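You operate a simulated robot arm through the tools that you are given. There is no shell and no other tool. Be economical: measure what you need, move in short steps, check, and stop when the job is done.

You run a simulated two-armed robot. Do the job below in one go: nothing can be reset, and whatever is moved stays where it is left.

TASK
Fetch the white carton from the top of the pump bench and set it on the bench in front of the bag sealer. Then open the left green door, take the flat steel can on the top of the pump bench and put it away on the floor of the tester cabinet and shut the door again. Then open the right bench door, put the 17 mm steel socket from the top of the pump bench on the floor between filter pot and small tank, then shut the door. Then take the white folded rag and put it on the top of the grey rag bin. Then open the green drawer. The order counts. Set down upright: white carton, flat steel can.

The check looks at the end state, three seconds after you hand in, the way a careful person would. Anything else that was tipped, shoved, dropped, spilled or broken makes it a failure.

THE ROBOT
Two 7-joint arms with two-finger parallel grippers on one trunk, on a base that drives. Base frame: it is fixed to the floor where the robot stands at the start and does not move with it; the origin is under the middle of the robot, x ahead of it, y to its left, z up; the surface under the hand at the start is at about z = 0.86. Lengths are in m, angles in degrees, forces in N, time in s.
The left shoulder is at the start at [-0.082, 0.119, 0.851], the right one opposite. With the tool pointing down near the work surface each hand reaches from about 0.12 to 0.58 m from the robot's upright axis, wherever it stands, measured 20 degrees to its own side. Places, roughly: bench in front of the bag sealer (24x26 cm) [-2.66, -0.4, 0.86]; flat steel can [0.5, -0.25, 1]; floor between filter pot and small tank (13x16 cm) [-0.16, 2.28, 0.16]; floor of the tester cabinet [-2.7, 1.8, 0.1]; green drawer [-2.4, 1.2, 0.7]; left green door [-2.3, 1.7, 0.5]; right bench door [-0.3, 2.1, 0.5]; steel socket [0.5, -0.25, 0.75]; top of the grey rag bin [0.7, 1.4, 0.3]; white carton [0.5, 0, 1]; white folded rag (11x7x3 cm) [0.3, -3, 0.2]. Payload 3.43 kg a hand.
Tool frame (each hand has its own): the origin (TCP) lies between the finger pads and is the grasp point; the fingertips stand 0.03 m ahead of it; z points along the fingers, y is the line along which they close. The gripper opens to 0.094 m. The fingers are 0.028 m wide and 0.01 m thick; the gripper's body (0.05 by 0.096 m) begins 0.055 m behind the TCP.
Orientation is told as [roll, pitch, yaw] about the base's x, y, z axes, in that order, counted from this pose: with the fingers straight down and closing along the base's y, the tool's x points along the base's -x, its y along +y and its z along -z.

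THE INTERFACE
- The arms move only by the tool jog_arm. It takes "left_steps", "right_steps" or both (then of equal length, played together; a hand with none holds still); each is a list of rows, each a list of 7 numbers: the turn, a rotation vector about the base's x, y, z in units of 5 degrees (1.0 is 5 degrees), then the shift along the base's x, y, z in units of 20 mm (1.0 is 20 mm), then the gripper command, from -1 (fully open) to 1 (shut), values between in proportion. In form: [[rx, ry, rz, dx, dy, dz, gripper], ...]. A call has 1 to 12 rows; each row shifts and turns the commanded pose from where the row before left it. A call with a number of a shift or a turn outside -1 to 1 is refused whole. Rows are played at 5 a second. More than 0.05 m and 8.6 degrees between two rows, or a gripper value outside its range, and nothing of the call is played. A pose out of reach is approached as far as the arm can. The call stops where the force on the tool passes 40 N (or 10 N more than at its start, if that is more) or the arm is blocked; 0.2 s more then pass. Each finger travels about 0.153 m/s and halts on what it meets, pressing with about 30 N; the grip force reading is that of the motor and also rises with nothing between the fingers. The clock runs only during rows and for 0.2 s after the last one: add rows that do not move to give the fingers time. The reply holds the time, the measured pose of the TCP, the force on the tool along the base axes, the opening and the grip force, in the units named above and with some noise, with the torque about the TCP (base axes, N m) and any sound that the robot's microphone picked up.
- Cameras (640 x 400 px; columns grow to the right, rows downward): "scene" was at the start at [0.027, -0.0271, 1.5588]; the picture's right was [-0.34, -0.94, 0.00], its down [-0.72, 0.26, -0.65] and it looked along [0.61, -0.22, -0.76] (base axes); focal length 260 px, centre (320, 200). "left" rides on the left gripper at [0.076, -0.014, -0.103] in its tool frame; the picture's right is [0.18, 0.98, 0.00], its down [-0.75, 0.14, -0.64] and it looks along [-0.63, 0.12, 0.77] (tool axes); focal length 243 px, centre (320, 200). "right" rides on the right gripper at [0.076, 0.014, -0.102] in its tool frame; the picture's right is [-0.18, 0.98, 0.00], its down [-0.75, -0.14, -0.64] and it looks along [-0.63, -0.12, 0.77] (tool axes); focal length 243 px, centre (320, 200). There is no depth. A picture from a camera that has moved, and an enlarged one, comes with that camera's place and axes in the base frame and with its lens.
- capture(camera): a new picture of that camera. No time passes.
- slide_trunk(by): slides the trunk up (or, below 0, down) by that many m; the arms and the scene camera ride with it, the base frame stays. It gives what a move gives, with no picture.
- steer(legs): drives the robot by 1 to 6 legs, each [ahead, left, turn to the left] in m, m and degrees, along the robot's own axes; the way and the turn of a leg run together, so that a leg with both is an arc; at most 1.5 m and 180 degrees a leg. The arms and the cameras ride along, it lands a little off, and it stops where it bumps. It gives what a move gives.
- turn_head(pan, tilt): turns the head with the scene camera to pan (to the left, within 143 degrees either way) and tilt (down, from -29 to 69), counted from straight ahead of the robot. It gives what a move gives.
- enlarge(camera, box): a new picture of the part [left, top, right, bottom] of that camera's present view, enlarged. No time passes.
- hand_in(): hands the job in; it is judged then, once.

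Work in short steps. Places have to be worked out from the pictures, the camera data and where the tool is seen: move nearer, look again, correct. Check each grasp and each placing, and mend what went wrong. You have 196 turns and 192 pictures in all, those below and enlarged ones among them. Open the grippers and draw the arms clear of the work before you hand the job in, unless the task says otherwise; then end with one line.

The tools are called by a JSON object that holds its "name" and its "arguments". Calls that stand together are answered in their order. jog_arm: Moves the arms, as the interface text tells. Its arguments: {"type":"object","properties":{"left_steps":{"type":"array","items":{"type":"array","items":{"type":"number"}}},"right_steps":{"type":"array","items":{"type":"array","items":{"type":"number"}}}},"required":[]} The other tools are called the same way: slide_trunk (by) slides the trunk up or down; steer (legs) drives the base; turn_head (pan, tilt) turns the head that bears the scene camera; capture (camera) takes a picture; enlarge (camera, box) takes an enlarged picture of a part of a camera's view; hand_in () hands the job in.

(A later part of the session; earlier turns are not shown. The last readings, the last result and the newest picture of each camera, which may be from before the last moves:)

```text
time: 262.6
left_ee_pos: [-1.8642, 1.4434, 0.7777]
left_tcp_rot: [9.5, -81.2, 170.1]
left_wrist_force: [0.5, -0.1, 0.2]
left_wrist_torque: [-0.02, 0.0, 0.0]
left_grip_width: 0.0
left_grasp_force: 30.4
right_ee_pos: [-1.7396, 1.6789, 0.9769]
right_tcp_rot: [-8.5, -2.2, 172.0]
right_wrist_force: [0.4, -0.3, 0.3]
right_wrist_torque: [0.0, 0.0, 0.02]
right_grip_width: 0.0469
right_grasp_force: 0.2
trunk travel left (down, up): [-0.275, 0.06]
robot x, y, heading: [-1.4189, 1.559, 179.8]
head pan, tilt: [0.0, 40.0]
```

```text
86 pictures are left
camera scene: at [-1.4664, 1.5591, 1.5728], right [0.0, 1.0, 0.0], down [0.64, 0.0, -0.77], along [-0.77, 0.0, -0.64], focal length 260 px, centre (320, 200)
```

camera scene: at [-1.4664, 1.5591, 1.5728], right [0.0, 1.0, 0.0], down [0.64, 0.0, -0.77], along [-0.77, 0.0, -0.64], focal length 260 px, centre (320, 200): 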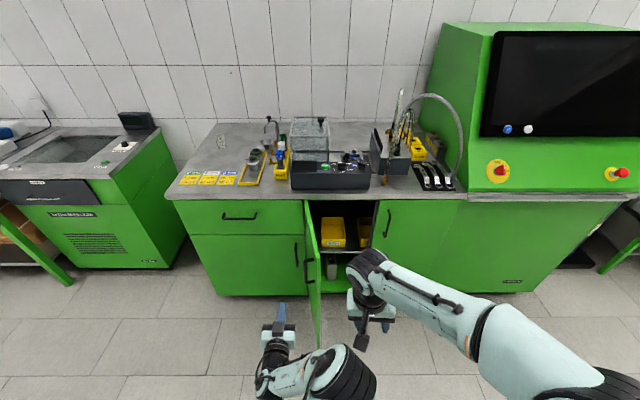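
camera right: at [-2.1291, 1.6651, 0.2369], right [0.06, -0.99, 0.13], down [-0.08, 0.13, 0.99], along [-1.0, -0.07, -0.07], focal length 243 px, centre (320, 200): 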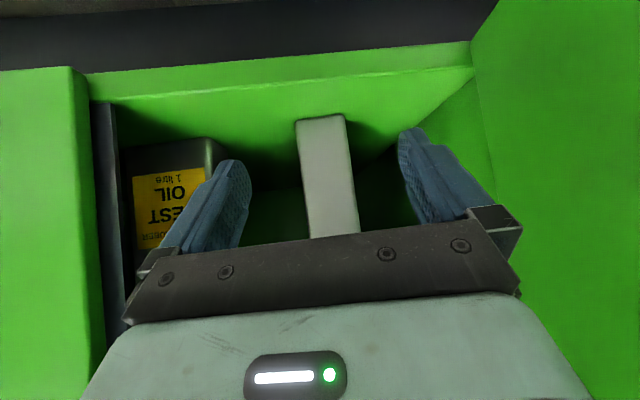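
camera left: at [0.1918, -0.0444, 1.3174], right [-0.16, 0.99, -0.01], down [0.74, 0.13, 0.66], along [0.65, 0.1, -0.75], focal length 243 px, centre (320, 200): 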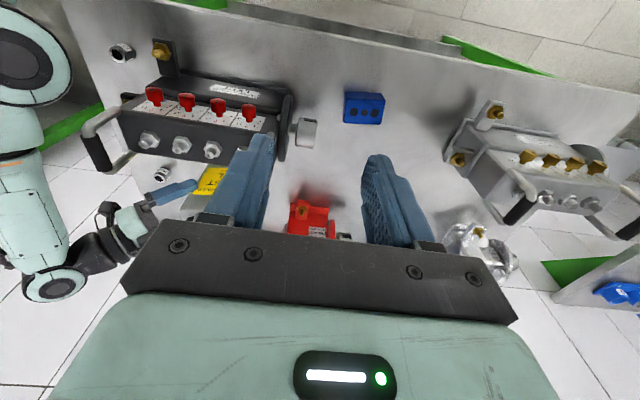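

Fist is on the outer side of the door. Step left a bit, forward 22 cm, then sweep right to swing the door in.

{"name": "steer", "arguments": {"legs": [[0, 0.06, 0], [0.22, 0, 0], [0, -0.2, 0]]}}

{"name": "capture", "arguments": {"camera": "scene"}}

```text
time: 267.1
left_ee_pos: [-2.0789, 1.5795, 0.7773]
left_tcp_rot: [9.8, -81.2, 169.9]
left_wrist_force: [0.0, 0.5, -0.4]
left_wrist_torque: [0.0, 0.01, 0.04]
left_grip_width: 0.0
left_grasp_force: 30.9
right_ee_pos: [-1.9531, 1.8165, 0.9771]
right_tcp_rot: [-8.5, -2.2, 172.0]
right_wrist_force: [-0.4, 0.0, -0.2]
right_wrist_torque: [-0.04, 0.03, -0.01]
right_grip_width: 0.047
right_grasp_force: 0.1
trunk travel left (down, up): [-0.275, 0.06]
robot x, y, heading: [-1.6388, 1.6998, 180.0]
head pan, tilt: [0.0, 40.0]
```

```text
85 pictures are left
camera scene: at [-1.6808, 1.6967, 1.5728], right [0.0, 1.0, 0.0], down [0.64, 0.0, -0.77], along [-0.77, 0.0, -0.64], focal length 260 px, centre (320, 200)
```

scene: 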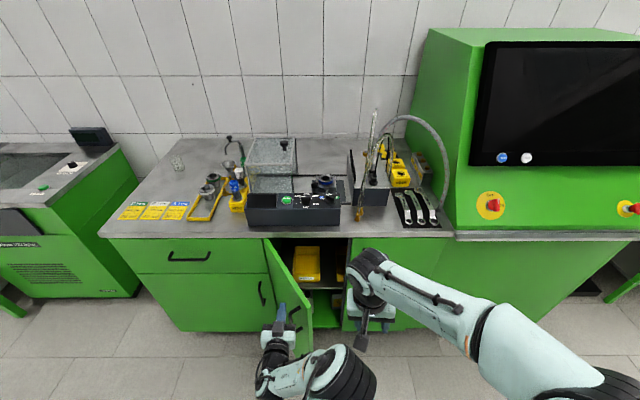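

The door swings. Continue pushing right and forward.

{"name": "steer", "arguments": {"legs": [[0.03, -0.1, 0], [0.06, -0.03, 0]]}}

{"name": "capture", "arguments": {"camera": "scene"}}

```text
time: 269.2
left_ee_pos: [-2.1689, 1.711, 0.7759]
left_tcp_rot: [9.8, -81.1, 169.9]
left_wrist_force: [0.5, 0.2, -0.7]
left_wrist_torque: [0.01, 0.02, 0.03]
left_grip_width: 0.0
left_grasp_force: 29.8
right_ee_pos: [-2.0432, 1.9464, 0.9766]
right_tcp_rot: [-8.5, -2.2, 172.0]
right_wrist_force: [-0.5, -0.7, -0.4]
right_wrist_torque: [-0.01, -0.03, 0.0]
right_grip_width: 0.0472
right_grasp_force: 0.0
trunk travel left (down, up): [-0.275, 0.06]
robot x, y, heading: [-1.7272, 1.8298, 179.9]
head pan, tilt: [0.0, 40.0]
```

```text
84 pictures are left
camera scene: at [-1.771, 1.8279, 1.5727], right [0.0, 1.0, 0.0], down [0.64, 0.0, -0.77], along [-0.77, 0.0, -0.64], focal length 260 px, centre (320, 200)
```

scene: 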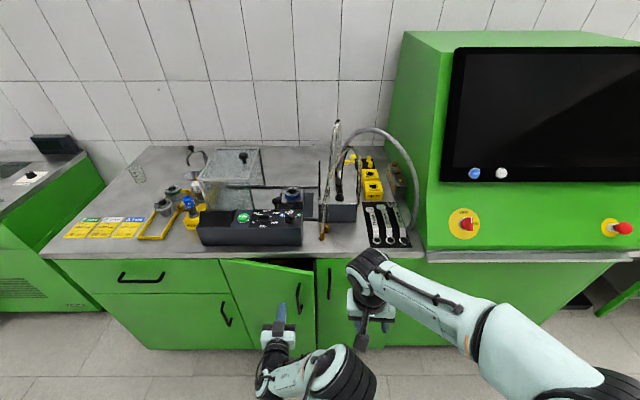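

Nearly shut. Push straight in.

{"name": "steer", "arguments": {"legs": [[0.085, 0, 0]]}}

{"name": "jog_arm", "arguments": {"left_steps": [[0, 0, 0, -0.5, 0, 0, 1], [0, 0, 0, -0.5, 0, 0, 1], [0, 0, 0, -0.4, 0, 0, 1], [0, 0, 0, -0.3, 0, 0, 1]]}}

{"name": "capture", "arguments": {"camera": "scene"}}

```text
time: 270.3
left_ee_pos: [-2.2536, 1.711, 0.777]
left_tcp_rot: [9.7, -81.0, 170.1]
left_wrist_force: [0.2, -0.1, -0.1]
left_wrist_torque: [-0.02, 0.01, 0.01]
left_grip_width: 0.0002
left_grasp_force: 30.1
right_ee_pos: [-2.1285, 1.9477, 0.9766]
right_tcp_rot: [-8.5, -2.2, 172.1]
right_wrist_force: [-0.3, 0.2, 0.1]
right_wrist_torque: [0.01, -0.07, -0.02]
right_grip_width: 0.047
right_grasp_force: 0.2
trunk travel left (down, up): [-0.275, 0.06]
robot x, y, heading: [-1.8127, 1.83, 179.8]
head pan, tilt: [0.0, 40.0]
```

```text
time: 271.2
left_ee_pos: [-2.2742, 1.7125, 0.7806]
left_tcp_rot: [9.7, -80.7, 170.5]
left_wrist_force: [27.6, 0.7, 10.8]
left_wrist_torque: [0.16, 0.62, -0.03]
left_grip_width: 0.0
left_grasp_force: 30.2
left hand out of reach, approached as far as the arm can: row 2, 4
right_ee_pos: [-2.1258, 1.9484, 0.9784]
right_tcp_rot: [-8.5, -2.4, 172.1]
right_wrist_force: [-0.2, 0.2, 0.2]
right_wrist_torque: [-0.02, -0.01, 0.02]
right_grip_width: 0.047
right_grasp_force: 0.2
trunk travel left (down, up): [-0.275, 0.06]
robot x, y, heading: [-1.8144, 1.8292, 180.0]
head pan, tilt: [0.0, 40.0]
stopped in row 4 (left hand): the force on the tool passed its limit at 51 N (the readings are from after the stop); the commanded pose is now the measured one
```

```text
83 pictures are left
camera scene: at [-1.8501, 1.8282, 1.5731], right [0.0, 1.0, 0.0], down [0.64, 0.0, -0.77], along [-0.77, 0.0, -0.64], focal length 260 px, centre (320, 200)
```

scene: 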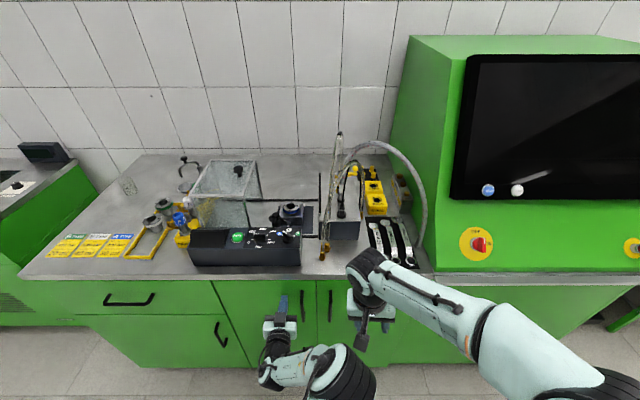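

Door shut firmly. I back off, fold the left hand up, and head for the test bench's right door.

{"name": "steer", "arguments": {"legs": [[-0.4, 0, 0]]}}

{"name": "capture", "arguments": {"camera": "scene"}}

{"name": "jog_arm", "arguments": {"left_steps": [[0, -1, 0, 0.2, 0, 1, 0], [0, -1, 0, 0.2, 0, 1, 0], [0, -1, 0, 0.2, 0, 1, 0], [0, -1, 0, 0.2, 0, 1, 0], [0, -1, 0, 0.2, 0, 1, 0], [0, -1, 0, 0.2, 0, 1, 0], [0, -1, 0, 0.3, 0, 1, 0], [0, -1, 0, 0.3, 0, 1, 0], [0, -1, 0, 0.3, 0, 1, 0], [0, -1, 0, 0.3, 0, 1, 0], [0, -1, 0, 0.3, 0, 1, 0], [0, -1, 0, 0.3, 0, 1, 0]]}}

{"name": "steer", "arguments": {"legs": [[0, 0, -90], [-0.55, -1.1, 0]]}}

{"name": "turn_head", "arguments": {"pan": 0, "tilt": 35}}

{"name": "capture", "arguments": {"camera": "scene"}}

```text
time: 273.8
left_ee_pos: [-1.8758, 1.7145, 0.7791]
left_tcp_rot: [9.2, -80.5, 170.2]
left_wrist_force: [0.6, -0.2, 1.0]
left_wrist_torque: [0.02, 0.02, -0.02]
left_grip_width: 0.0001
left_grasp_force: 29.5
right_ee_pos: [-1.7231, 1.947, 0.9776]
right_tcp_rot: [-8.6, -2.2, 171.5]
right_wrist_force: [-0.2, -0.4, -0.1]
right_wrist_torque: [-0.02, 0.01, 0.0]
right_grip_width: 0.047
right_grasp_force: 0.1
trunk travel left (down, up): [-0.275, 0.06]
robot x, y, heading: [-1.4096, 1.8275, 179.0]
head pan, tilt: [0.0, 40.0]
```

```text
82 pictures are left
camera scene: at [-1.4516, 1.825, 1.5728], right [0.01, 1.0, 0.0], down [0.64, -0.01, -0.77], along [-0.77, 0.01, -0.64], focal length 260 px, centre (320, 200)
```

scene: 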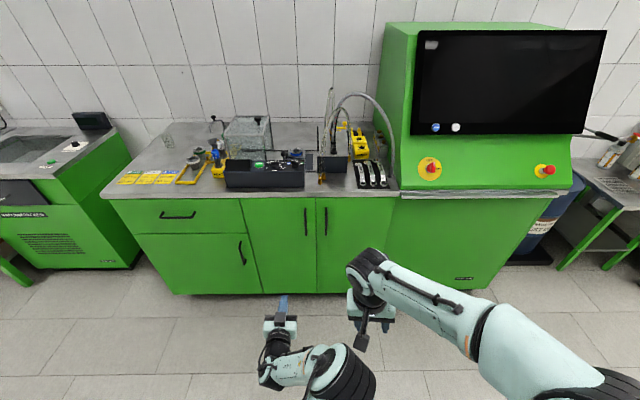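

```text
time: 276.4
left_ee_pos: [-1.8179, 1.7158, 1.0208]
left_tcp_rot: [0.1, -20.5, 178.2]
left_wrist_force: [-0.1, -0.1, -0.5]
left_wrist_torque: [0.01, 0.01, 0.0]
left_grip_width: 0.0468
left_grasp_force: 0.1
right_ee_pos: [-1.7244, 1.9472, 0.9768]
right_tcp_rot: [-8.5, -2.2, 171.5]
right_wrist_force: [-0.2, -0.1, 0.0]
right_wrist_torque: [-0.01, 0.0, -0.02]
right_grip_width: 0.0472
right_grasp_force: 0.1
trunk travel left (down, up): [-0.275, 0.06]
robot x, y, heading: [-1.4111, 1.8246, 179.1]
head pan, tilt: [0.0, 40.0]
```

```text
time: 289.9
left_ee_pos: [-0.4375, 1.6887, 1.0193]
left_tcp_rot: [0.0, -20.7, 89.8]
left_wrist_force: [0.1, 0.8, 0.2]
left_wrist_torque: [0.0, 0.0, -0.01]
left_grip_width: 0.0468
left_grasp_force: 0.1
right_ee_pos: [-0.2018, 1.6013, 0.9774]
right_tcp_rot: [-8.5, -2.2, 83.0]
right_wrist_force: [-0.3, 0.5, 0.5]
right_wrist_torque: [-0.01, 0.0, 0.01]
right_grip_width: 0.0468
right_grasp_force: 0.2
trunk travel left (down, up): [-0.275, 0.06]
robot x, y, heading: [-0.316, 1.2825, 90.9]
head pan, tilt: [0.0, 40.0]
```

```text
time: 290.6
left_ee_pos: [-0.4364, 1.6886, 1.0211]
left_tcp_rot: [0.1, -20.5, 89.7]
left_wrist_force: [-0.6, -1.0, 0.1]
left_wrist_torque: [0.0, 0.01, 0.02]
left_grip_width: 0.0472
left_grasp_force: 0.0
right_ee_pos: [-0.2015, 1.6005, 0.978]
right_tcp_rot: [-8.5, -2.1, 83.0]
right_wrist_force: [-0.2, 0.4, 0.5]
right_wrist_torque: [-0.02, 0.0, 0.03]
right_grip_width: 0.0471
right_grasp_force: 0.0
trunk travel left (down, up): [-0.275, 0.06]
robot x, y, heading: [-0.3124, 1.2825, 90.8]
head pan, tilt: [0.0, 35.0]
```

```text
81 pictures are left
camera scene: at [-0.3185, 1.3269, 1.5803], right [1.0, 0.01, 0.0], down [0.01, -0.57, -0.82], along [-0.01, 0.82, -0.57], focal length 260 px, centre (320, 200)
```

scene: 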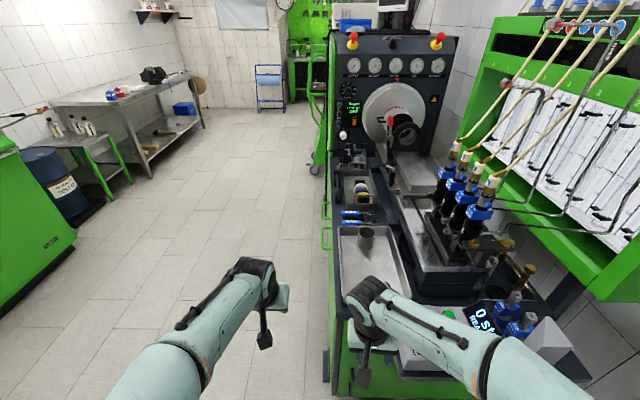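

The bench's doors are on its long side facing −x. I drive round to face that side.

{"name": "steer", "arguments": {"legs": [[0, 0.8, 0], [0.85, 0, 0], [0, 0, -90.8]]}}

{"name": "turn_head", "arguments": {"pan": 0, "tilt": 40}}

{"name": "capture", "arguments": {"camera": "scene"}}

```text
time: 306.0
left_ee_pos: [-0.7112, 2.2515, 1.0204]
left_tcp_rot: [0.1, -20.6, -1.5]
left_wrist_force: [0.2, 0.1, -0.1]
left_wrist_torque: [0.02, 0.03, 0.0]
left_grip_width: 0.0469
left_grasp_force: 0.1
right_ee_pos: [-0.8026, 2.019, 0.9767]
right_tcp_rot: [-8.5, -2.2, -8.1]
right_wrist_force: [1.0, 0.7, 0.4]
right_wrist_torque: [0.0, 0.0, 0.0]
right_grip_width: 0.0466
right_grasp_force: 0.0
trunk travel left (down, up): [-0.275, 0.06]
robot x, y, heading: [-1.1173, 2.1395, -0.5]
head pan, tilt: [0.0, 35.0]
```

```text
time: 306.7
left_ee_pos: [-0.71, 2.2513, 1.0198]
left_tcp_rot: [0.1, -20.7, -1.5]
left_wrist_force: [0.3, 0.0, 0.9]
left_wrist_torque: [0.01, 0.02, 0.02]
left_grip_width: 0.0471
left_grasp_force: 0.0
right_ee_pos: [-0.8027, 2.019, 0.9771]
right_tcp_rot: [-8.5, -2.1, -8.2]
right_wrist_force: [0.0, -0.1, 0.3]
right_wrist_torque: [0.01, -0.01, 0.01]
right_grip_width: 0.0471
right_grasp_force: 0.1
trunk travel left (down, up): [-0.275, 0.06]
robot x, y, heading: [-1.1195, 2.1371, -0.2]
head pan, tilt: [0.0, 40.0]
```

```text
80 pictures are left
camera scene: at [-1.0787, 2.138, 1.5728], right [-0.01, -1.0, 0.0], down [-0.64, 0.01, -0.77], along [0.77, -0.01, -0.64], focal length 260 px, centre (320, 200)
```

scene: 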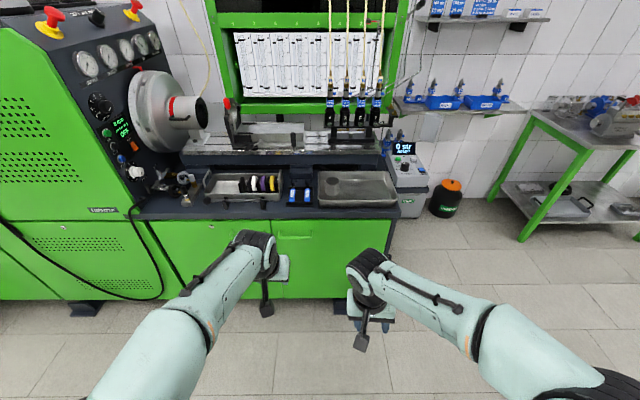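

{"name": "jog_arm", "arguments": {"left_steps": [[0, 0, 0, -1, 0.5, 0, 0], [0, 0, 0, -1, 0.5, 0, 0], [0, 0, 0, -1, 0.5, 0, 0], [0, 0, 0, -1, 0.5, 0, 0], [0, 0, 0, -1, 0.5, 0, 0], [0, 0, 0, -1, 0.5, 0, 0], [0, 0, 0, 0, 1, 0, 0], [0, 0, 0, 0, 1, 0, 0]], "right_steps": [[0.8, 0.2, 0.8, -0.6, -1, 0, 0], [0.9, 0.2, 0.8, -0.6, -1, 0, 0], [0, 0, 0, -0.6, -1, 0, 0], [0, 0, 0, -0.6, -1, 0, 0], [0, 0, 0, 0, -1, 0, 0], [0, 0, 0, 0, -1, 0, 0], [0, 0, 0, 0, -1, 0, 0], [0, 0, 0, 0, -1, 0, 0]]}}

{"name": "enlarge", "arguments": {"camera": "scene", "box": [200, 180, 420, 320]}}

```text
time: 308.5
left_ee_pos: [-0.8303, 2.3517, 1.0195]
left_tcp_rot: [0.1, -20.6, -1.6]
left_wrist_force: [0.1, 0.3, 0.3]
left_wrist_torque: [0.0, 0.01, -0.01]
left_grip_width: 0.0468
left_grasp_force: 0.0
right_ee_pos: [-0.8514, 1.8567, 0.9761]
right_tcp_rot: [-0.2, 0.4, -0.3]
right_wrist_force: [-0.2, 0.8, 0.3]
right_wrist_torque: [-0.04, 0.01, -0.02]
right_grip_width: 0.0472
right_grasp_force: 0.0
trunk travel left (down, up): [-0.275, 0.06]
robot x, y, heading: [-1.1172, 2.1388, -0.5]
head pan, tilt: [0.0, 40.0]
```

```text
2.86 times, centred on (310, 250) of scene
camera zoom: at [-1.0789, 2.138, 1.5728], right [-0.01, -1.0, 0.0], down [-0.64, 0.01, -0.77], along [0.77, -0.01, -0.64], focal length 742 px, centre (349, 57)
```

zoom: 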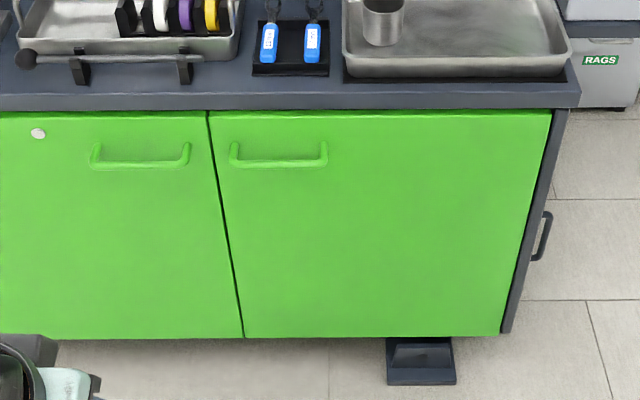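

The right bench door: hinge at right (y≈1.84), horizontal bar handle at about y 2.16–2.31, z ≈ 0.745. I'll grip it with the right hand pointing forward and rolled 90°. First pitch forward.

{"name": "jog_arm", "arguments": {"right_steps": [[0, -1, 0, 0.7, 0.3, -0.4, 0], [0, -1, 0, 0.7, 0.3, -0.4, 0], [0, -1, 0, 0.7, 0.3, -0.4, 0], [0, -1, 0, 0.7, 0.3, -0.4, 0], [0, -1, 0, 0.7, 0.3, -0.4, 0], [0, -1, 0, 0.7, 0.3, -0.4, 0], [0, -1, 0, 0.7, 0.3, -0.4, 0], [0, -1, 0, 0.7, 0.3, -0.4, 0], [0, -1, 0, 0.7, 0.3, -0.4, 0], [0, -1, 0, 0.7, 0.3, -0.4, 0], [0, -1, 0, 0.7, 0.3, -0.4, 0], [0, -1, 0, 0.7, 0.3, -0.4, 0]]}}

{"name": "jog_arm", "arguments": {"right_steps": [[0, -1, 0, 0, 0, -0.3, 0], [0, -1, 0, 0, 0, -0.3, 0], [0, -1, 0, 0, 0, -0.3, 0], [0, -1, 0, 0, 0, -0.3, 0], [0, -1, 0, 0, 0, -0.3, 0], [1, 0, 0, 0, 0, 0, 0], [1, 0, 0, 0, 0, 0, 0], [1, 0, 0, 0, 0, 0, 0], [1, 0, 0, 0, 0, 0, 0], [1, 0, 0, 0, 0, 0, 0], [1, 0, 0, 0, 0, 0, 0], [1, 0, 0, 0, 0, 0, 0]]}}

{"name": "jog_arm", "arguments": {"right_steps": [[1, 0, 0, 0, 0, 0, 0], [1, 0, 0, 0, 0, 0, 0], [1, 0, 0, 0, 0, 0, 0], [1, 0, 0, 0, 0, 0, 0], [1, 0, 0, 0, 0, 0, 0], [1, 0, 0, 0, 0, 0, 0], [1, 0, 0, 0, 0, 0, 0], [1, 0, 0, 0, 0, 0, 0], [1, 0, 0, 0, 0, 0, 0], [1, 0, 0, 0, 0, 0, 0], [1, 0, 0, 0, 0, 0, 0]]}}

{"name": "capture", "arguments": {"camera": "right"}}

{"name": "capture", "arguments": {"camera": "scene"}}

```text
time: 311.1
left_ee_pos: [-0.8302, 2.3523, 1.021]
left_tcp_rot: [0.3, -20.5, -1.5]
left_wrist_force: [-0.4, -0.6, -0.9]
left_wrist_torque: [0.03, 0.0, 0.0]
left_grip_width: 0.0469
left_grasp_force: 0.2
right_ee_pos: [-0.6811, 1.9298, 0.8815]
right_tcp_rot: [0.5, -59.7, -0.8]
right_wrist_force: [0.1, 0.5, 0.4]
right_wrist_torque: [0.01, -0.01, 0.04]
right_grip_width: 0.0472
right_grasp_force: 0.1
trunk travel left (down, up): [-0.275, 0.06]
robot x, y, heading: [-1.1171, 2.1398, -0.6]
head pan, tilt: [0.0, 40.0]
```

```text
time: 313.7
left_ee_pos: [-0.8306, 2.3526, 1.019]
left_tcp_rot: [0.1, -20.7, -1.5]
left_wrist_force: [-0.5, -0.1, 1.0]
left_wrist_torque: [0.01, -0.01, -0.01]
left_grip_width: 0.0469
left_grasp_force: 0.1
right_ee_pos: [-0.6826, 1.9305, 0.8764]
right_tcp_rot: [58.7, -47.5, -50.7]
right_wrist_force: [0.4, -0.3, -0.7]
right_wrist_torque: [0.02, 0.02, 0.01]
right_grip_width: 0.0469
right_grasp_force: 0.1
right hand out of reach, approached as far as the arm can: row 2, 3, 4, 5
trunk travel left (down, up): [-0.275, 0.06]
robot x, y, heading: [-1.1165, 2.1394, -0.7]
head pan, tilt: [0.0, 40.0]
```

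```text
time: 316.1
left_ee_pos: [-0.8305, 2.3528, 1.0202]
left_tcp_rot: [0.1, -20.6, -1.5]
left_wrist_force: [0.4, -0.3, -0.3]
left_wrist_torque: [-0.01, -0.02, -0.04]
left_grip_width: 0.0471
left_grasp_force: 0.0
right_ee_pos: [-0.6836, 1.9323, 0.8759]
right_tcp_rot: [89.9, 0.4, -64.6]
right_wrist_force: [-0.4, 0.1, -1.0]
right_wrist_torque: [0.01, -0.02, -0.01]
right_grip_width: 0.0469
right_grasp_force: 0.1
trunk travel left (down, up): [-0.275, 0.06]
robot x, y, heading: [-1.1177, 2.1404, -0.6]
head pan, tilt: [0.0, 40.0]
```

```text
78 pictures are left
camera right: at [-0.8081, 1.9562, 0.8904], right [0.08, -0.17, 0.98], down [-0.26, -0.96, -0.15], along [0.96, -0.24, -0.12], focal length 243 px, centre (320, 200)
```

right: 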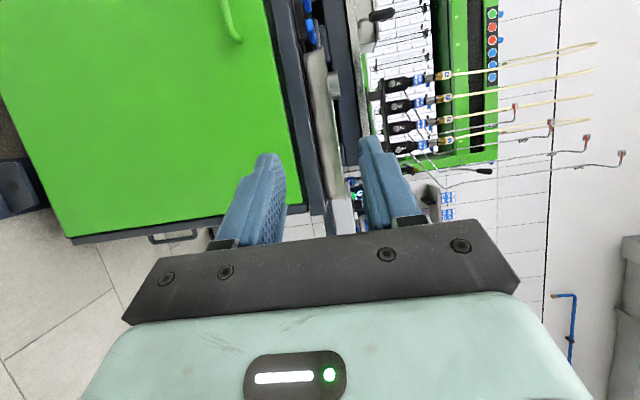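

```text
77 pictures are left
camera scene: at [-1.0787, 2.138, 1.5728], right [-0.01, -1.0, 0.0], down [-0.64, 0.01, -0.77], along [0.77, -0.01, -0.64], focal length 260 px, centre (320, 200)
```

scene: 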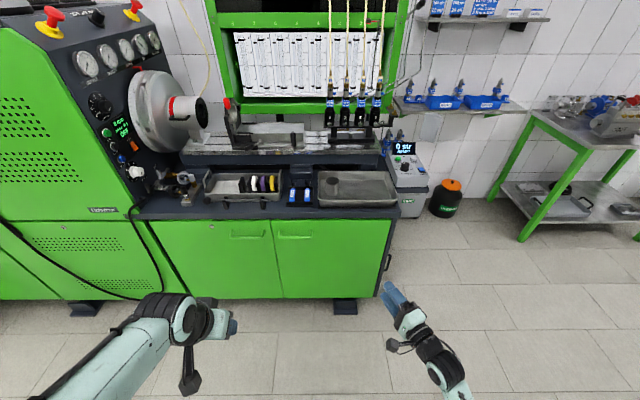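

Orientation achieved (horizontal, fingers closing vertically, pointing slightly left). Lower to handle height, open, and drive closer.

{"name": "jog_arm", "arguments": {"right_steps": [[0, 0, 0, 0, 0, -1, -0.6], [0, 0, 0, 0, 0, -1, -0.6], [0, 0, 0, 0, 0, -1, -0.6], [0, 0, 0, 0, 0, -1, -0.6], [0, 0, 0, 0, 0, -1, -0.6], [0, 0, 0, 0, 0, -1, -0.6], [0, 0, 0, 0, 0, -0.5, -0.6]]}}

{"name": "steer", "arguments": {"legs": [[0.2, 0.29, 0.6]]}}

{"name": "capture", "arguments": {"camera": "right"}}

{"name": "capture", "arguments": {"camera": "scene"}}

```text
time: 317.7
left_ee_pos: [-0.8308, 2.353, 1.0189]
left_tcp_rot: [0.2, -20.6, -1.5]
left_wrist_force: [-1.1, -0.3, -0.3]
left_wrist_torque: [0.0, 0.02, 0.05]
left_grip_width: 0.0472
left_grasp_force: 0.1
right_ee_pos: [-0.6835, 1.9327, 0.7465]
right_tcp_rot: [89.9, 0.3, -64.5]
right_wrist_force: [0.3, -0.1, 0.5]
right_wrist_torque: [-0.03, 0.03, -0.01]
right_grip_width: 0.0751
right_grasp_force: 0.1
trunk travel left (down, up): [-0.275, 0.06]
robot x, y, heading: [-1.1147, 2.1435, -0.3]
head pan, tilt: [0.0, 40.0]
```

```text
time: 320.8
left_ee_pos: [-0.6367, 2.641, 1.0194]
left_tcp_rot: [0.1, -20.6, -0.8]
left_wrist_force: [-0.5, -0.4, 0.3]
left_wrist_torque: [-0.02, 0.01, -0.01]
left_grip_width: 0.047
left_grasp_force: 0.0
right_ee_pos: [-0.4844, 2.2242, 0.7456]
right_tcp_rot: [89.8, 0.4, -63.9]
right_wrist_force: [-0.1, 0.5, -0.8]
right_wrist_torque: [0.0, -0.01, 0.0]
right_grip_width: 0.0752
right_grasp_force: 0.0
trunk travel left (down, up): [-0.275, 0.06]
robot x, y, heading: [-0.9217, 2.426, 0.3]
head pan, tilt: [0.0, 40.0]
```

```text
76 pictures are left
camera right: at [-0.6086, 2.2462, 0.7606], right [0.09, -0.17, 0.98], down [-0.24, -0.96, -0.14], along [0.97, -0.23, -0.12], focal length 243 px, centre (320, 200)
```

right: 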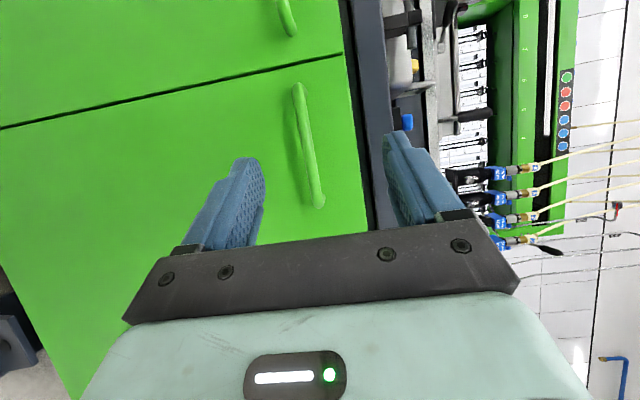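

```text
75 pictures are left
camera scene: at [-0.8819, 2.4243, 1.5728], right [0.01, -1.0, 0.0], down [-0.64, 0.0, -0.77], along [0.77, 0.0, -0.64], focal length 260 px, centre (320, 200)
```

scene: 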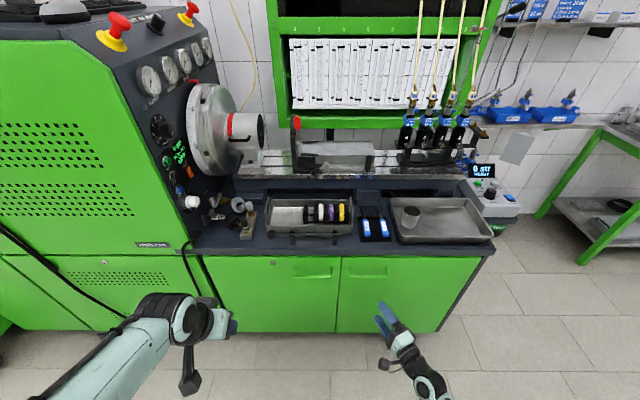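

Bar at z ≈ 0.722, y 2.17–2.31. Lower 23 mm, advance, and close on it.

{"name": "steer", "arguments": {"legs": [[0.1, 0.01, 0]]}}

{"name": "jog_arm", "arguments": {"right_steps": [[0, 0, 0, 0, 0, -0.6, -0.6], [0, 0, 0, 0.5, 0, -0.6, -0.6], [0, 0, 0, 0.7, 0, 0, -0.6], [0, 0, 0, 0.6, 0, 0, -0.6]]}}

{"name": "capture", "arguments": {"camera": "right"}}

```text
time: 321.9
left_ee_pos: [-0.5384, 2.6525, 1.0186]
left_tcp_rot: [0.0, -20.7, -0.6]
left_wrist_force: [-0.3, -0.3, 0.7]
left_wrist_torque: [0.01, 0.05, -0.02]
left_grip_width: 0.0471
left_grasp_force: 0.0
right_ee_pos: [-0.3833, 2.235, 0.7453]
right_tcp_rot: [89.8, 0.2, -63.8]
right_wrist_force: [-0.3, 0.3, -0.5]
right_wrist_torque: [0.06, -0.03, -0.01]
right_grip_width: 0.0753
right_grasp_force: 0.1
trunk travel left (down, up): [-0.275, 0.06]
robot x, y, heading: [-0.8225, 2.4356, 0.5]
head pan, tilt: [0.0, 40.0]
```

```text
time: 322.9
left_ee_pos: [-0.538, 2.6516, 1.0201]
left_tcp_rot: [0.1, -20.6, -0.6]
left_wrist_force: [0.6, -0.5, -0.1]
left_wrist_torque: [-0.02, 0.01, -0.01]
left_grip_width: 0.047
left_grasp_force: 0.0
right_ee_pos: [-0.3459, 2.2355, 0.7226]
right_tcp_rot: [89.8, 0.3, -63.8]
right_wrist_force: [-0.7, -0.1, 0.1]
right_wrist_torque: [0.04, 0.01, 0.01]
right_grip_width: 0.0752
right_grasp_force: 0.1
trunk travel left (down, up): [-0.275, 0.06]
robot x, y, heading: [-0.8219, 2.437, 0.6]
head pan, tilt: [0.0, 40.0]
```

```text
74 pictures are left
camera right: at [-0.4716, 2.2572, 0.7369], right [0.09, -0.17, 0.98], down [-0.24, -0.96, -0.14], along [0.97, -0.23, -0.12], focal length 243 px, centre (320, 200)
```

right: 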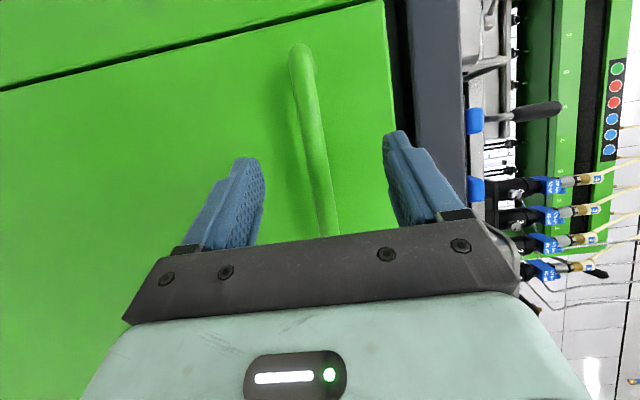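

The bar lies ~2 cm ahead of the TCP; 12 mm more, then close.

{"name": "jog_arm", "arguments": {"right_steps": [[0, 0, 0, 0.6, 0, 0, -0.6], [0, 0, 0, 0, 0, 0, 0.2], [0, 0, 0, 0, 0, 0, 1], [0, 0, 0, 0, 0, 0, 1], [0, 0, 0, 0, 0, 0, 1]]}}

{"name": "capture", "arguments": {"camera": "right"}}

```text
time: 324.1
left_ee_pos: [-0.5372, 2.6519, 1.0192]
left_tcp_rot: [0.3, -20.6, -0.6]
left_wrist_force: [-0.3, -0.1, 1.2]
left_wrist_torque: [0.02, 0.0, 0.02]
left_grip_width: 0.0471
left_grasp_force: 0.1
right_ee_pos: [-0.3366, 2.2341, 0.7201]
right_tcp_rot: [89.5, 0.4, -63.9]
right_wrist_force: [-3.0, 3.2, -16.3]
right_wrist_torque: [-0.6, 0.32, -1.01]
right_grip_width: 0.0136
right_grasp_force: 44.5
trunk travel left (down, up): [-0.275, 0.06]
robot x, y, heading: [-0.8216, 2.432, 0.3]
head pan, tilt: [0.0, 40.0]
```

```text
73 pictures are left
camera right: at [-0.4609, 2.2575, 0.7353], right [0.09, -0.17, 0.98], down [-0.24, -0.96, -0.14], along [0.97, -0.23, -0.13], focal length 243 px, centre (320, 200)
```

right: 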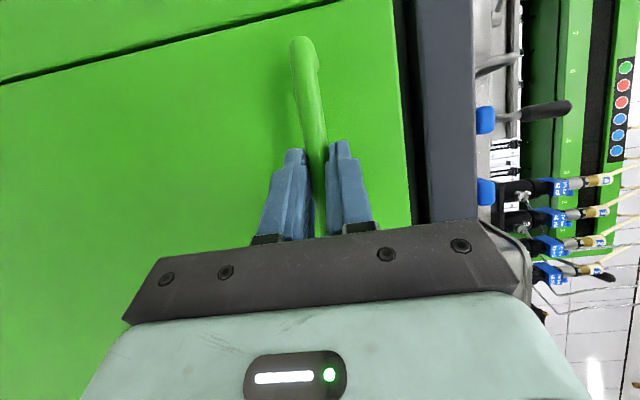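

Gripped the bar. Pull along the door's arc with small base legs.

{"name": "steer", "arguments": {"legs": [[-0.041, -0.004, 0], [-0.04, -0.0085, 0], [-0.039, -0.0127, 0], [-0.038, -0.017, 0]]}}

{"name": "capture", "arguments": {"camera": "scene"}}

```text
time: 326.5
left_ee_pos: [-0.694, 2.6071, 1.0196]
left_tcp_rot: [0.2, -20.5, -0.7]
left_wrist_force: [0.1, 0.8, -0.5]
left_wrist_torque: [-0.01, 0.0, 0.02]
left_grip_width: 0.0468
left_grasp_force: 0.1
right_ee_pos: [-0.493, 2.1909, 0.7192]
right_tcp_rot: [89.5, 0.5, -63.6]
right_wrist_force: [6.6, -5.3, -23.0]
right_wrist_torque: [-1.13, 0.19, 1.24]
right_grip_width: 0.014
right_grasp_force: 45.7
trunk travel left (down, up): [-0.275, 0.06]
robot x, y, heading: [-0.9775, 2.3902, 0.3]
head pan, tilt: [0.0, 40.0]
```

```text
72 pictures are left
camera scene: at [-0.9379, 2.3898, 1.5728], right [0.01, -1.0, 0.0], down [-0.64, 0.0, -0.77], along [0.77, 0.01, -0.64], focal length 260 px, centre (320, 200)
```

scene: 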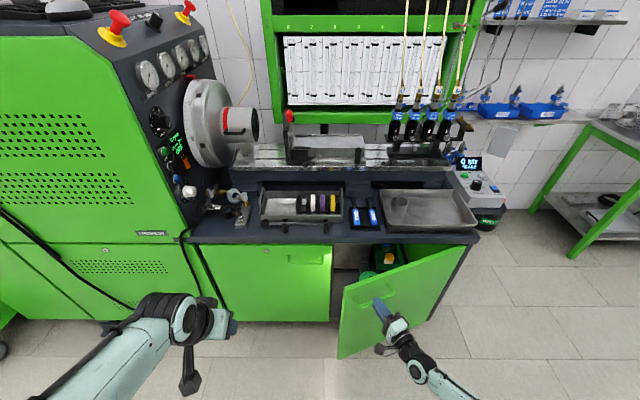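

Works very well (~24°). Continue to ~60°.

{"name": "steer", "arguments": {"legs": [[-0.036, -0.021, 0], [-0.0335, -0.024, 0], [-0.031, -0.028, 0], [-0.028, -0.031, 0], [-0.024, -0.033, 0], [-0.021, -0.036, 0]]}}

{"name": "capture", "arguments": {"camera": "scene"}}

```text
time: 330.1
left_ee_pos: [-0.8682, 2.4361, 1.0201]
left_tcp_rot: [0.1, -20.8, -0.7]
left_wrist_force: [0.1, 0.3, -0.5]
left_wrist_torque: [0.01, -0.03, 0.0]
left_grip_width: 0.047
left_grasp_force: 0.1
right_ee_pos: [-0.6655, 2.0188, 0.7211]
right_tcp_rot: [89.5, 0.3, -63.6]
right_wrist_force: [-19.4, 9.4, -9.3]
right_wrist_torque: [-0.63, -0.42, -0.27]
right_grip_width: 0.0139
right_grasp_force: 45.2
trunk travel left (down, up): [-0.275, 0.06]
robot x, y, heading: [-1.1515, 2.2221, 0.6]
head pan, tilt: [0.0, 40.0]
```

```text
71 pictures are left
camera scene: at [-1.113, 2.2183, 1.5728], right [0.01, -1.0, 0.0], down [-0.64, 0.0, -0.77], along [0.77, 0.0, -0.64], focal length 260 px, centre (320, 200)
```

scene: 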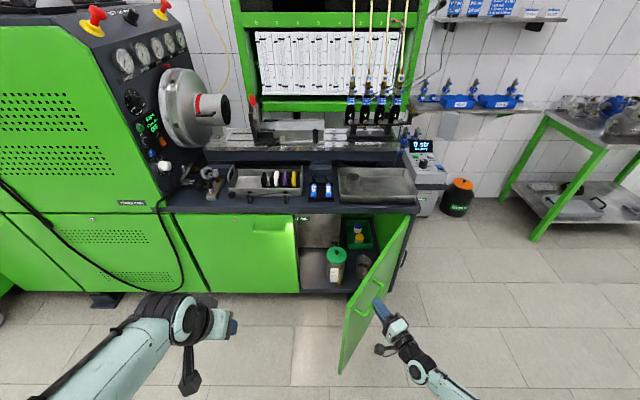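

Continue to about 85°.

{"name": "steer", "arguments": {"legs": [[-0.015, -0.038, 0], [-0.011, -0.039, 0], [-0.006, -0.04, 0], [-0.002, -0.041, 0]]}}

{"name": "capture", "arguments": {"camera": "scene"}}

{"name": "enlarge", "arguments": {"camera": "scene", "box": [260, 190, 440, 330]}}

```text
time: 333.1
left_ee_pos: [-0.9018, 2.2787, 1.0203]
left_tcp_rot: [0.2, -20.7, -0.6]
left_wrist_force: [0.4, -0.8, 0.8]
left_wrist_torque: [-0.01, 0.01, 0.03]
left_grip_width: 0.0469
left_grasp_force: 0.0
right_ee_pos: [-0.7, 1.8612, 0.7199]
right_tcp_rot: [89.4, 0.3, -63.6]
right_wrist_force: [-32.2, 3.4, -1.2]
right_wrist_torque: [-0.2, -0.52, -0.11]
right_grip_width: 0.0139
right_grasp_force: 45.3
trunk travel left (down, up): [-0.275, 0.06]
robot x, y, heading: [-1.1794, 2.062, 0.3]
head pan, tilt: [0.0, 40.0]
```

```text
70 pictures are left
camera scene: at [-1.1477, 2.0603, 1.5729], right [0.01, -1.0, 0.0], down [-0.64, 0.0, -0.77], along [0.77, 0.01, -0.64], focal length 260 px, centre (320, 200)
```

scene: 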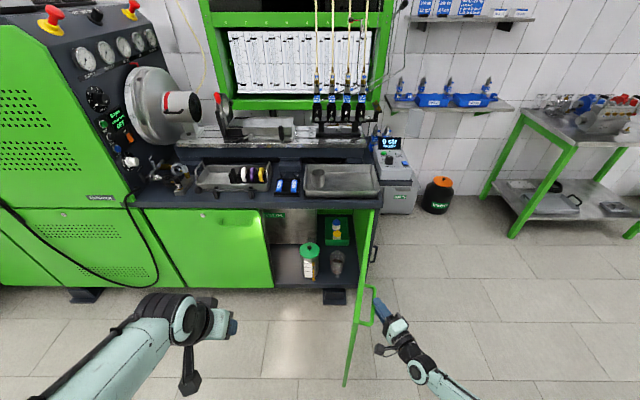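

```text
2.86 times, centred on (350, 260) of scene
camera zoom: at [-1.1477, 2.0603, 1.5729], right [0.01, -1.0, 0.0], down [-0.64, 0.0, -0.77], along [0.77, 0.01, -0.64], focal length 742 px, centre (234, 29)
```

zoom: 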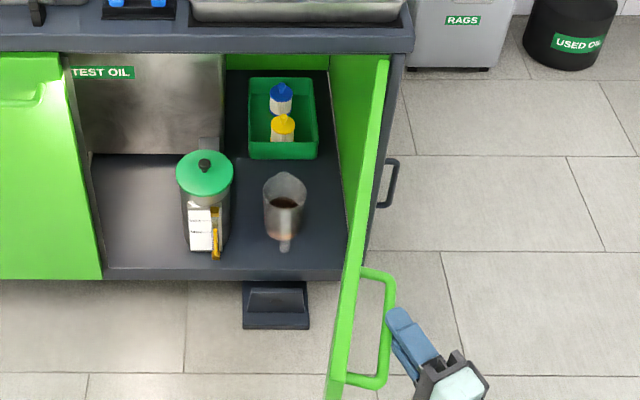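

Door at ~88°; inside I see the filter pot (green lid), jug and the small tank; the target floor spot left of the pot is free. I release the handle, withdraw the right hand and restore it to pointing down.

{"name": "jog_arm", "arguments": {"right_steps": [[0, 0, 0, 0, 0, 0, 0], [0, 0, 0, 0, 0, 0, -0.6], [0, 0, 0, -0.9, -0.43, 0, -0.6], [0, 0, 0, -0.9, -0.43, 0, -0.6], [0, 0, 0, -0.9, -0.43, 0, -0.6], [0, 0, 0, -0.5, -0.43, 0, -0.6]]}}

{"name": "steer", "arguments": {"legs": [[-0.3, 0, 0]]}}

{"name": "jog_arm", "arguments": {"right_steps": [[-1, 0, 0, 0, 0, 0.8, 0], [-1, 0, 0, 0, 0, 0.8, 0], [-1, 0, 0, 0, 0, 0.8, 0], [-1, 0, 0, 0, 0, 0.8, 0], [-1, 0, 0, 0, 0, 0.8, 0], [-1, 0, 0, 0, 0, 0.8, 0], [-1, 0, 0, 0, 0, 0.8, 0], [-1, 0, 0, 0, 0, 0.8, 0], [-1, 0, 0, 0, 0, 0.8, 0], [-1, 0, 0, 0, 0, 0.8, 0], [-1, 0, 0, 0, 0, 0.8, 0], [-1, 0, 0, 0, 0, 0.8, 0]]}}

{"name": "jog_arm", "arguments": {"right_steps": [[-1, 0, 0, 0, 0, 0.8, 0], [-1, 0, 0, 0, 0, 0.8, 0], [-1, 0, 0, 0, 0, 0.8, 0], [-1, 0, 0, 0, 0, 0.8, 0], [-1, 0, 0, 0, 0, 0.8, 0], [-1, 0, 0, 0, 0, 0.5, 0], [0, 1, 0, -0.3, 0, 0.5, 0], [0, 1, 0, -0.3, 0, 0.5, 0], [0, 1, 0, -0.3, 0, 0.5, 0], [0, 1, 0, -0.3, 0, 0.5, 0], [0, 1, 0, -0.3, 0, 0.5, 0], [0, 1, 0, -0.3, 0, 0.5, 0]]}}

{"name": "capture", "arguments": {"camera": "scene"}}

```text
time: 334.5
left_ee_pos: [-0.8985, 2.2793, 1.0184]
left_tcp_rot: [0.1, -20.6, -0.6]
left_wrist_force: [0.6, 0.1, 0.4]
left_wrist_torque: [0.0, 0.01, 0.02]
left_grip_width: 0.0472
left_grasp_force: 0.1
right_ee_pos: [-0.7628, 1.8275, 0.7191]
right_tcp_rot: [89.2, 0.3, -63.6]
right_wrist_force: [0.9, -0.2, -0.5]
right_wrist_torque: [0.02, 0.0, -0.04]
right_grip_width: 0.0752
right_grasp_force: 0.0
trunk travel left (down, up): [-0.275, 0.06]
robot x, y, heading: [-1.1847, 2.0619, 0.1]
head pan, tilt: [0.0, 40.0]
```

```text
time: 336.5
left_ee_pos: [-1.2025, 2.2759, 1.0201]
left_tcp_rot: [0.0, -20.7, -0.9]
left_wrist_force: [0.2, -0.1, 0.1]
left_wrist_torque: [0.0, -0.02, -0.01]
left_grip_width: 0.0471
left_grasp_force: 0.0
right_ee_pos: [-1.0676, 1.8236, 0.7179]
right_tcp_rot: [89.3, 0.4, -63.9]
right_wrist_force: [0.0, 0.3, 0.6]
right_wrist_torque: [-0.01, 0.01, 0.0]
right_grip_width: 0.0751
right_grasp_force: 0.0
trunk travel left (down, up): [-0.275, 0.06]
robot x, y, heading: [-1.4906, 2.0589, -0.1]
head pan, tilt: [0.0, 40.0]
```

```text
time: 339.1
left_ee_pos: [-1.2005, 2.276, 1.0203]
left_tcp_rot: [0.1, -20.7, -0.8]
left_wrist_force: [-0.4, 0.0, -0.3]
left_wrist_torque: [0.01, 0.0, 0.01]
left_grip_width: 0.0468
left_grasp_force: 0.0
right_ee_pos: [-1.0681, 1.8236, 0.9107]
right_tcp_rot: [52.3, -50.9, -46.0]
right_wrist_force: [0.5, -0.1, 0.1]
right_wrist_torque: [0.0, 0.02, 0.0]
right_grip_width: 0.047
right_grasp_force: 0.2
trunk travel left (down, up): [-0.275, 0.06]
robot x, y, heading: [-1.4839, 2.0608, 0.1]
head pan, tilt: [0.0, 40.0]
```

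```text
time: 341.7
left_ee_pos: [-1.201, 2.2758, 1.0193]
left_tcp_rot: [0.1, -20.6, -1.0]
left_wrist_force: [-0.8, 0.4, -0.2]
left_wrist_torque: [-0.01, -0.01, -0.01]
left_grip_width: 0.0472
left_grasp_force: 0.0
right_ee_pos: [-1.0966, 1.8138, 1.0513]
right_tcp_rot: [-2.6, -38.3, -0.6]
right_wrist_force: [-0.3, 0.1, 1.1]
right_wrist_torque: [0.0, 0.01, -0.02]
right_grip_width: 0.047
right_grasp_force: 0.0
right hand out of reach, approached as far as the arm can: row 9, 10
trunk travel left (down, up): [-0.275, 0.06]
robot x, y, heading: [-1.4869, 2.0575, 0.0]
head pan, tilt: [0.0, 40.0]
```

```text
68 pictures are left
camera scene: at [-1.447, 2.0589, 1.5728], right [0.0, -1.0, 0.0], down [-0.64, 0.0, -0.77], along [0.77, 0.0, -0.64], focal length 260 px, centre (320, 200)
```

scene: 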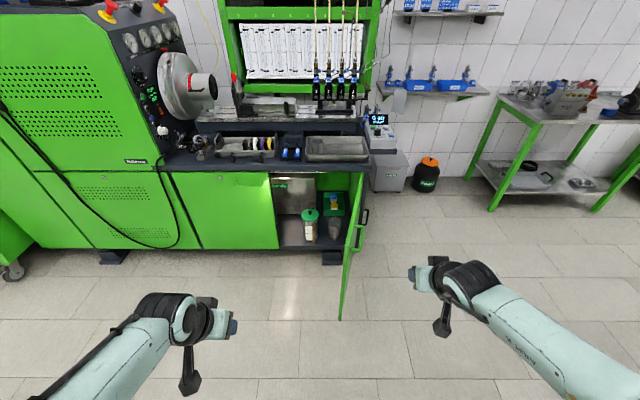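

Finish the pitch to tool-down, raise both hands well above everything, then drive to the pump bench for the socket.

{"name": "jog_arm", "arguments": {"right_steps": [[0.1, 1, 0, -0.4, 0, 0.7, 0], [0.1, 1, 0, -0.4, 0, 0.7, 0], [0.1, 1, 0, -0.4, 0, 0.7, 0], [0.1, 1, 0, -0.4, 0, 0.7, 0], [0.1, 1, 0, -0.4, 0, 0.7, 0], [0, 1, 0, -0.4, 0, 0.7, 0], [0, 1, 0, -0.4, 0, 0.7, 0], [0, 0.7, 0, -0.4, 0, 0.7, 0]], "left_steps": [[0, 0.5, 0, -0.4, 0, 1, 0], [0, 0.5, 0, -0.4, 0, 1, 0], [0, 0.5, 0, -0.4, 0, 1, 0], [0, 0.5, 0, -0.4, 0, 1, 0], [0, 0.5, 0, -0.4, 0, 1, 0], [0, 0.5, 0, -0.4, 0, 1, 0], [0, 0.5, 0, -0.4, 0, 1, 0], [0, 0.5, 0, -0.4, 0, 1, 0]]}}

{"name": "steer", "arguments": {"legs": [[0.2, -1.3, 0], [0.75, -1.0, 0], [0.3, 0, 0]]}}

{"name": "turn_head", "arguments": {"pan": -10, "tilt": 50}}

{"name": "capture", "arguments": {"camera": "scene"}}

```text
time: 343.5
left_ee_pos: [-1.2662, 2.2745, 1.1787]
left_tcp_rot: [-0.1, -0.5, -0.9]
left_wrist_force: [0.6, -0.6, 0.3]
left_wrist_torque: [-0.02, 0.0, -0.01]
left_grip_width: 0.0468
left_grasp_force: 0.1
right_ee_pos: [-1.1594, 1.8125, 1.1629]
right_tcp_rot: [-0.9, 0.3, -1.6]
right_wrist_force: [-0.6, -0.5, -1.7]
right_wrist_torque: [0.0, 0.01, 0.0]
right_grip_width: 0.0472
right_grasp_force: 0.0
trunk travel left (down, up): [-0.275, 0.06]
robot x, y, heading: [-1.4866, 2.0604, -0.0]
head pan, tilt: [0.0, 40.0]
```

```text
time: 365.2
left_ee_pos: [0.0039, 0.0137, 1.1787]
left_tcp_rot: [-0.2, -0.6, -0.8]
left_wrist_force: [0.0, 0.3, 0.2]
left_wrist_torque: [-0.01, 0.04, 0.03]
left_grip_width: 0.0471
left_grasp_force: 0.0
right_ee_pos: [0.1078, -0.4485, 1.1619]
right_tcp_rot: [-0.9, 0.1, -1.5]
right_wrist_force: [1.4, -0.5, 0.2]
right_wrist_torque: [0.01, 0.01, 0.01]
right_grip_width: 0.0469
right_grasp_force: 0.1
trunk travel left (down, up): [-0.275, 0.06]
robot x, y, heading: [-0.2182, -0.1979, 0.3]
head pan, tilt: [0.0, 40.0]
```

```text
time: 366.0
left_ee_pos: [0.0031, 0.0142, 1.1787]
left_tcp_rot: [-0.1, -0.6, -0.8]
left_wrist_force: [0.3, 0.4, 0.0]
left_wrist_torque: [0.02, -0.02, -0.04]
left_grip_width: 0.0471
left_grasp_force: 0.1
right_ee_pos: [0.1085, -0.449, 1.163]
right_tcp_rot: [-0.9, 0.0, -1.6]
right_wrist_force: [0.5, 0.9, -0.3]
right_wrist_torque: [-0.01, -0.01, -0.02]
right_grip_width: 0.0469
right_grasp_force: 0.1
trunk travel left (down, up): [-0.275, 0.06]
robot x, y, heading: [-0.2154, -0.2022, 0.1]
head pan, tilt: [-10.0, 50.0]
```

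```text
67 pictures are left
camera scene: at [-0.1877, -0.2152, 1.5586], right [-0.17, -0.99, 0.0], down [-0.75, 0.13, -0.64], along [0.63, -0.11, -0.77], focal length 260 px, centre (320, 200)
```

scene: 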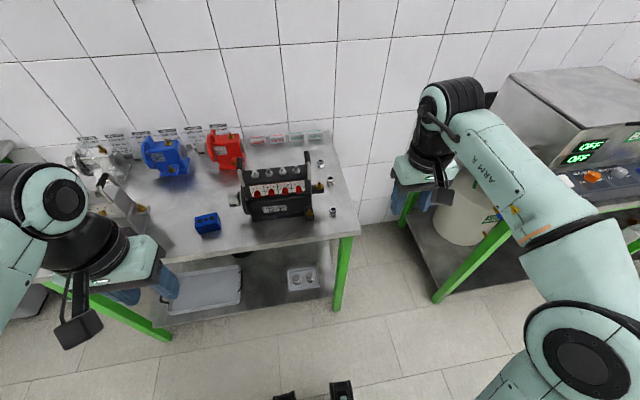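

I move closer and hover the right hand over the middle socket to read the label.

{"name": "steer", "arguments": {"legs": [[0.16, -0.03, 0]]}}

{"name": "jog_arm", "arguments": {"right_steps": [[0, 0, 0, 1, 0.5, -0.3, -0.5], [0, 0, 0, 1, 0.5, -0.3, -0.5], [0, 0, 0, 1, 0.5, -0.3, -0.5], [0, 0, 0, 1, 0.5, -0.3, -0.5], [0, 0, 0, 1, 0.5, -0.3, -0.5]]}}

{"name": "capture", "arguments": {"camera": "right"}}

```text
time: 367.4
left_ee_pos: [0.16, -0.0171, 1.1776]
left_tcp_rot: [0.0, -0.5, -0.8]
left_wrist_force: [0.9, -0.4, 0.0]
left_wrist_torque: [0.0, 0.02, 0.01]
left_grip_width: 0.047
left_grasp_force: 0.1
right_ee_pos: [0.2645, -0.4802, 1.1628]
right_tcp_rot: [-0.9, 0.1, -1.6]
right_wrist_force: [0.1, -0.4, 0.1]
right_wrist_torque: [-0.03, 0.04, -0.04]
right_grip_width: 0.047
right_grasp_force: 0.1
trunk travel left (down, up): [-0.275, 0.06]
robot x, y, heading: [-0.0609, -0.2318, 0.0]
head pan, tilt: [-10.0, 50.0]
```

```text
time: 368.6
left_ee_pos: [0.1605, -0.0154, 1.1787]
left_tcp_rot: [-0.2, -0.5, -1.0]
left_wrist_force: [-0.5, 0.0, 0.4]
left_wrist_torque: [0.03, 0.0, -0.02]
left_grip_width: 0.0472
left_grasp_force: 0.0
right_ee_pos: [0.3654, -0.4298, 1.1319]
right_tcp_rot: [-0.9, 0.1, -1.7]
right_wrist_force: [0.2, 0.5, -0.1]
right_wrist_torque: [0.03, -0.01, 0.02]
right_grip_width: 0.0708
right_grasp_force: 0.1
trunk travel left (down, up): [-0.275, 0.06]
robot x, y, heading: [-0.064, -0.2299, -0.1]
head pan, tilt: [-10.0, 50.0]
```

```text
66 pictures are left
camera right: at [0.2894, -0.4122, 1.2337], right [0.21, 0.98, -0.02], down [0.75, -0.15, 0.64], along [0.63, -0.15, -0.77], focal length 243 px, centre (320, 200)
```

right: 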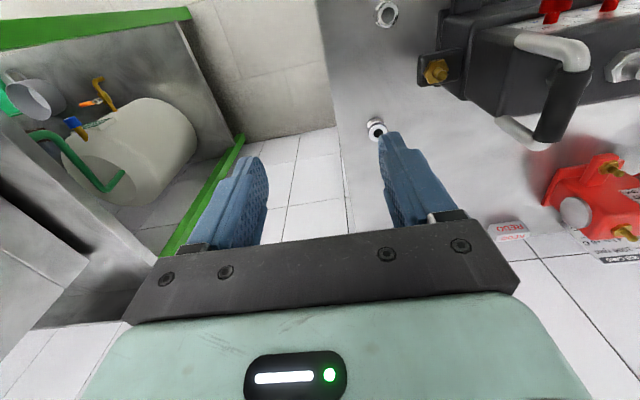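

{"name": "jog_arm", "arguments": {"right_steps": [[0, 0, 0, 0.4, 0.8, -0.2, -0.5], [0, 0, 0, 0.4, 0.8, -0.2, -0.5], [0, 0, 0, 0.4, 0.8, -0.2, -0.5], [0, 0, 0, 0.3, 0.6, -0.2, -0.5]]}}

{"name": "enlarge", "arguments": {"camera": "right", "box": [220, 0, 420, 240]}}

```text
time: 369.6
left_ee_pos: [0.1598, -0.0164, 1.1776]
left_tcp_rot: [-0.3, -0.6, -0.9]
left_wrist_force: [-0.5, 1.0, -0.3]
left_wrist_torque: [-0.03, -0.03, 0.04]
left_grip_width: 0.0471
left_grasp_force: 0.0
right_ee_pos: [0.3941, -0.3697, 1.1163]
right_tcp_rot: [-0.8, 0.2, -1.8]
right_wrist_force: [0.4, -0.9, 0.3]
right_wrist_torque: [0.0, 0.06, 0.03]
right_grip_width: 0.0707
right_grasp_force: 0.2
trunk travel left (down, up): [-0.275, 0.06]
robot x, y, heading: [-0.062, -0.2278, 0.0]
head pan, tilt: [-10.0, 50.0]
```

```text
1.67 times, centred on (320, 120) of right
camera zoom: at [0.3187, -0.3517, 1.2174], right [0.21, 0.98, -0.02], down [0.75, -0.15, 0.64], along [0.63, -0.15, -0.77], focal length 404 px, centre (320, 333)
```

zoom: 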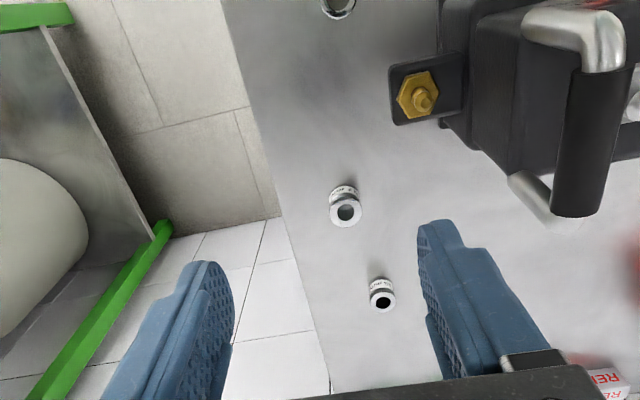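

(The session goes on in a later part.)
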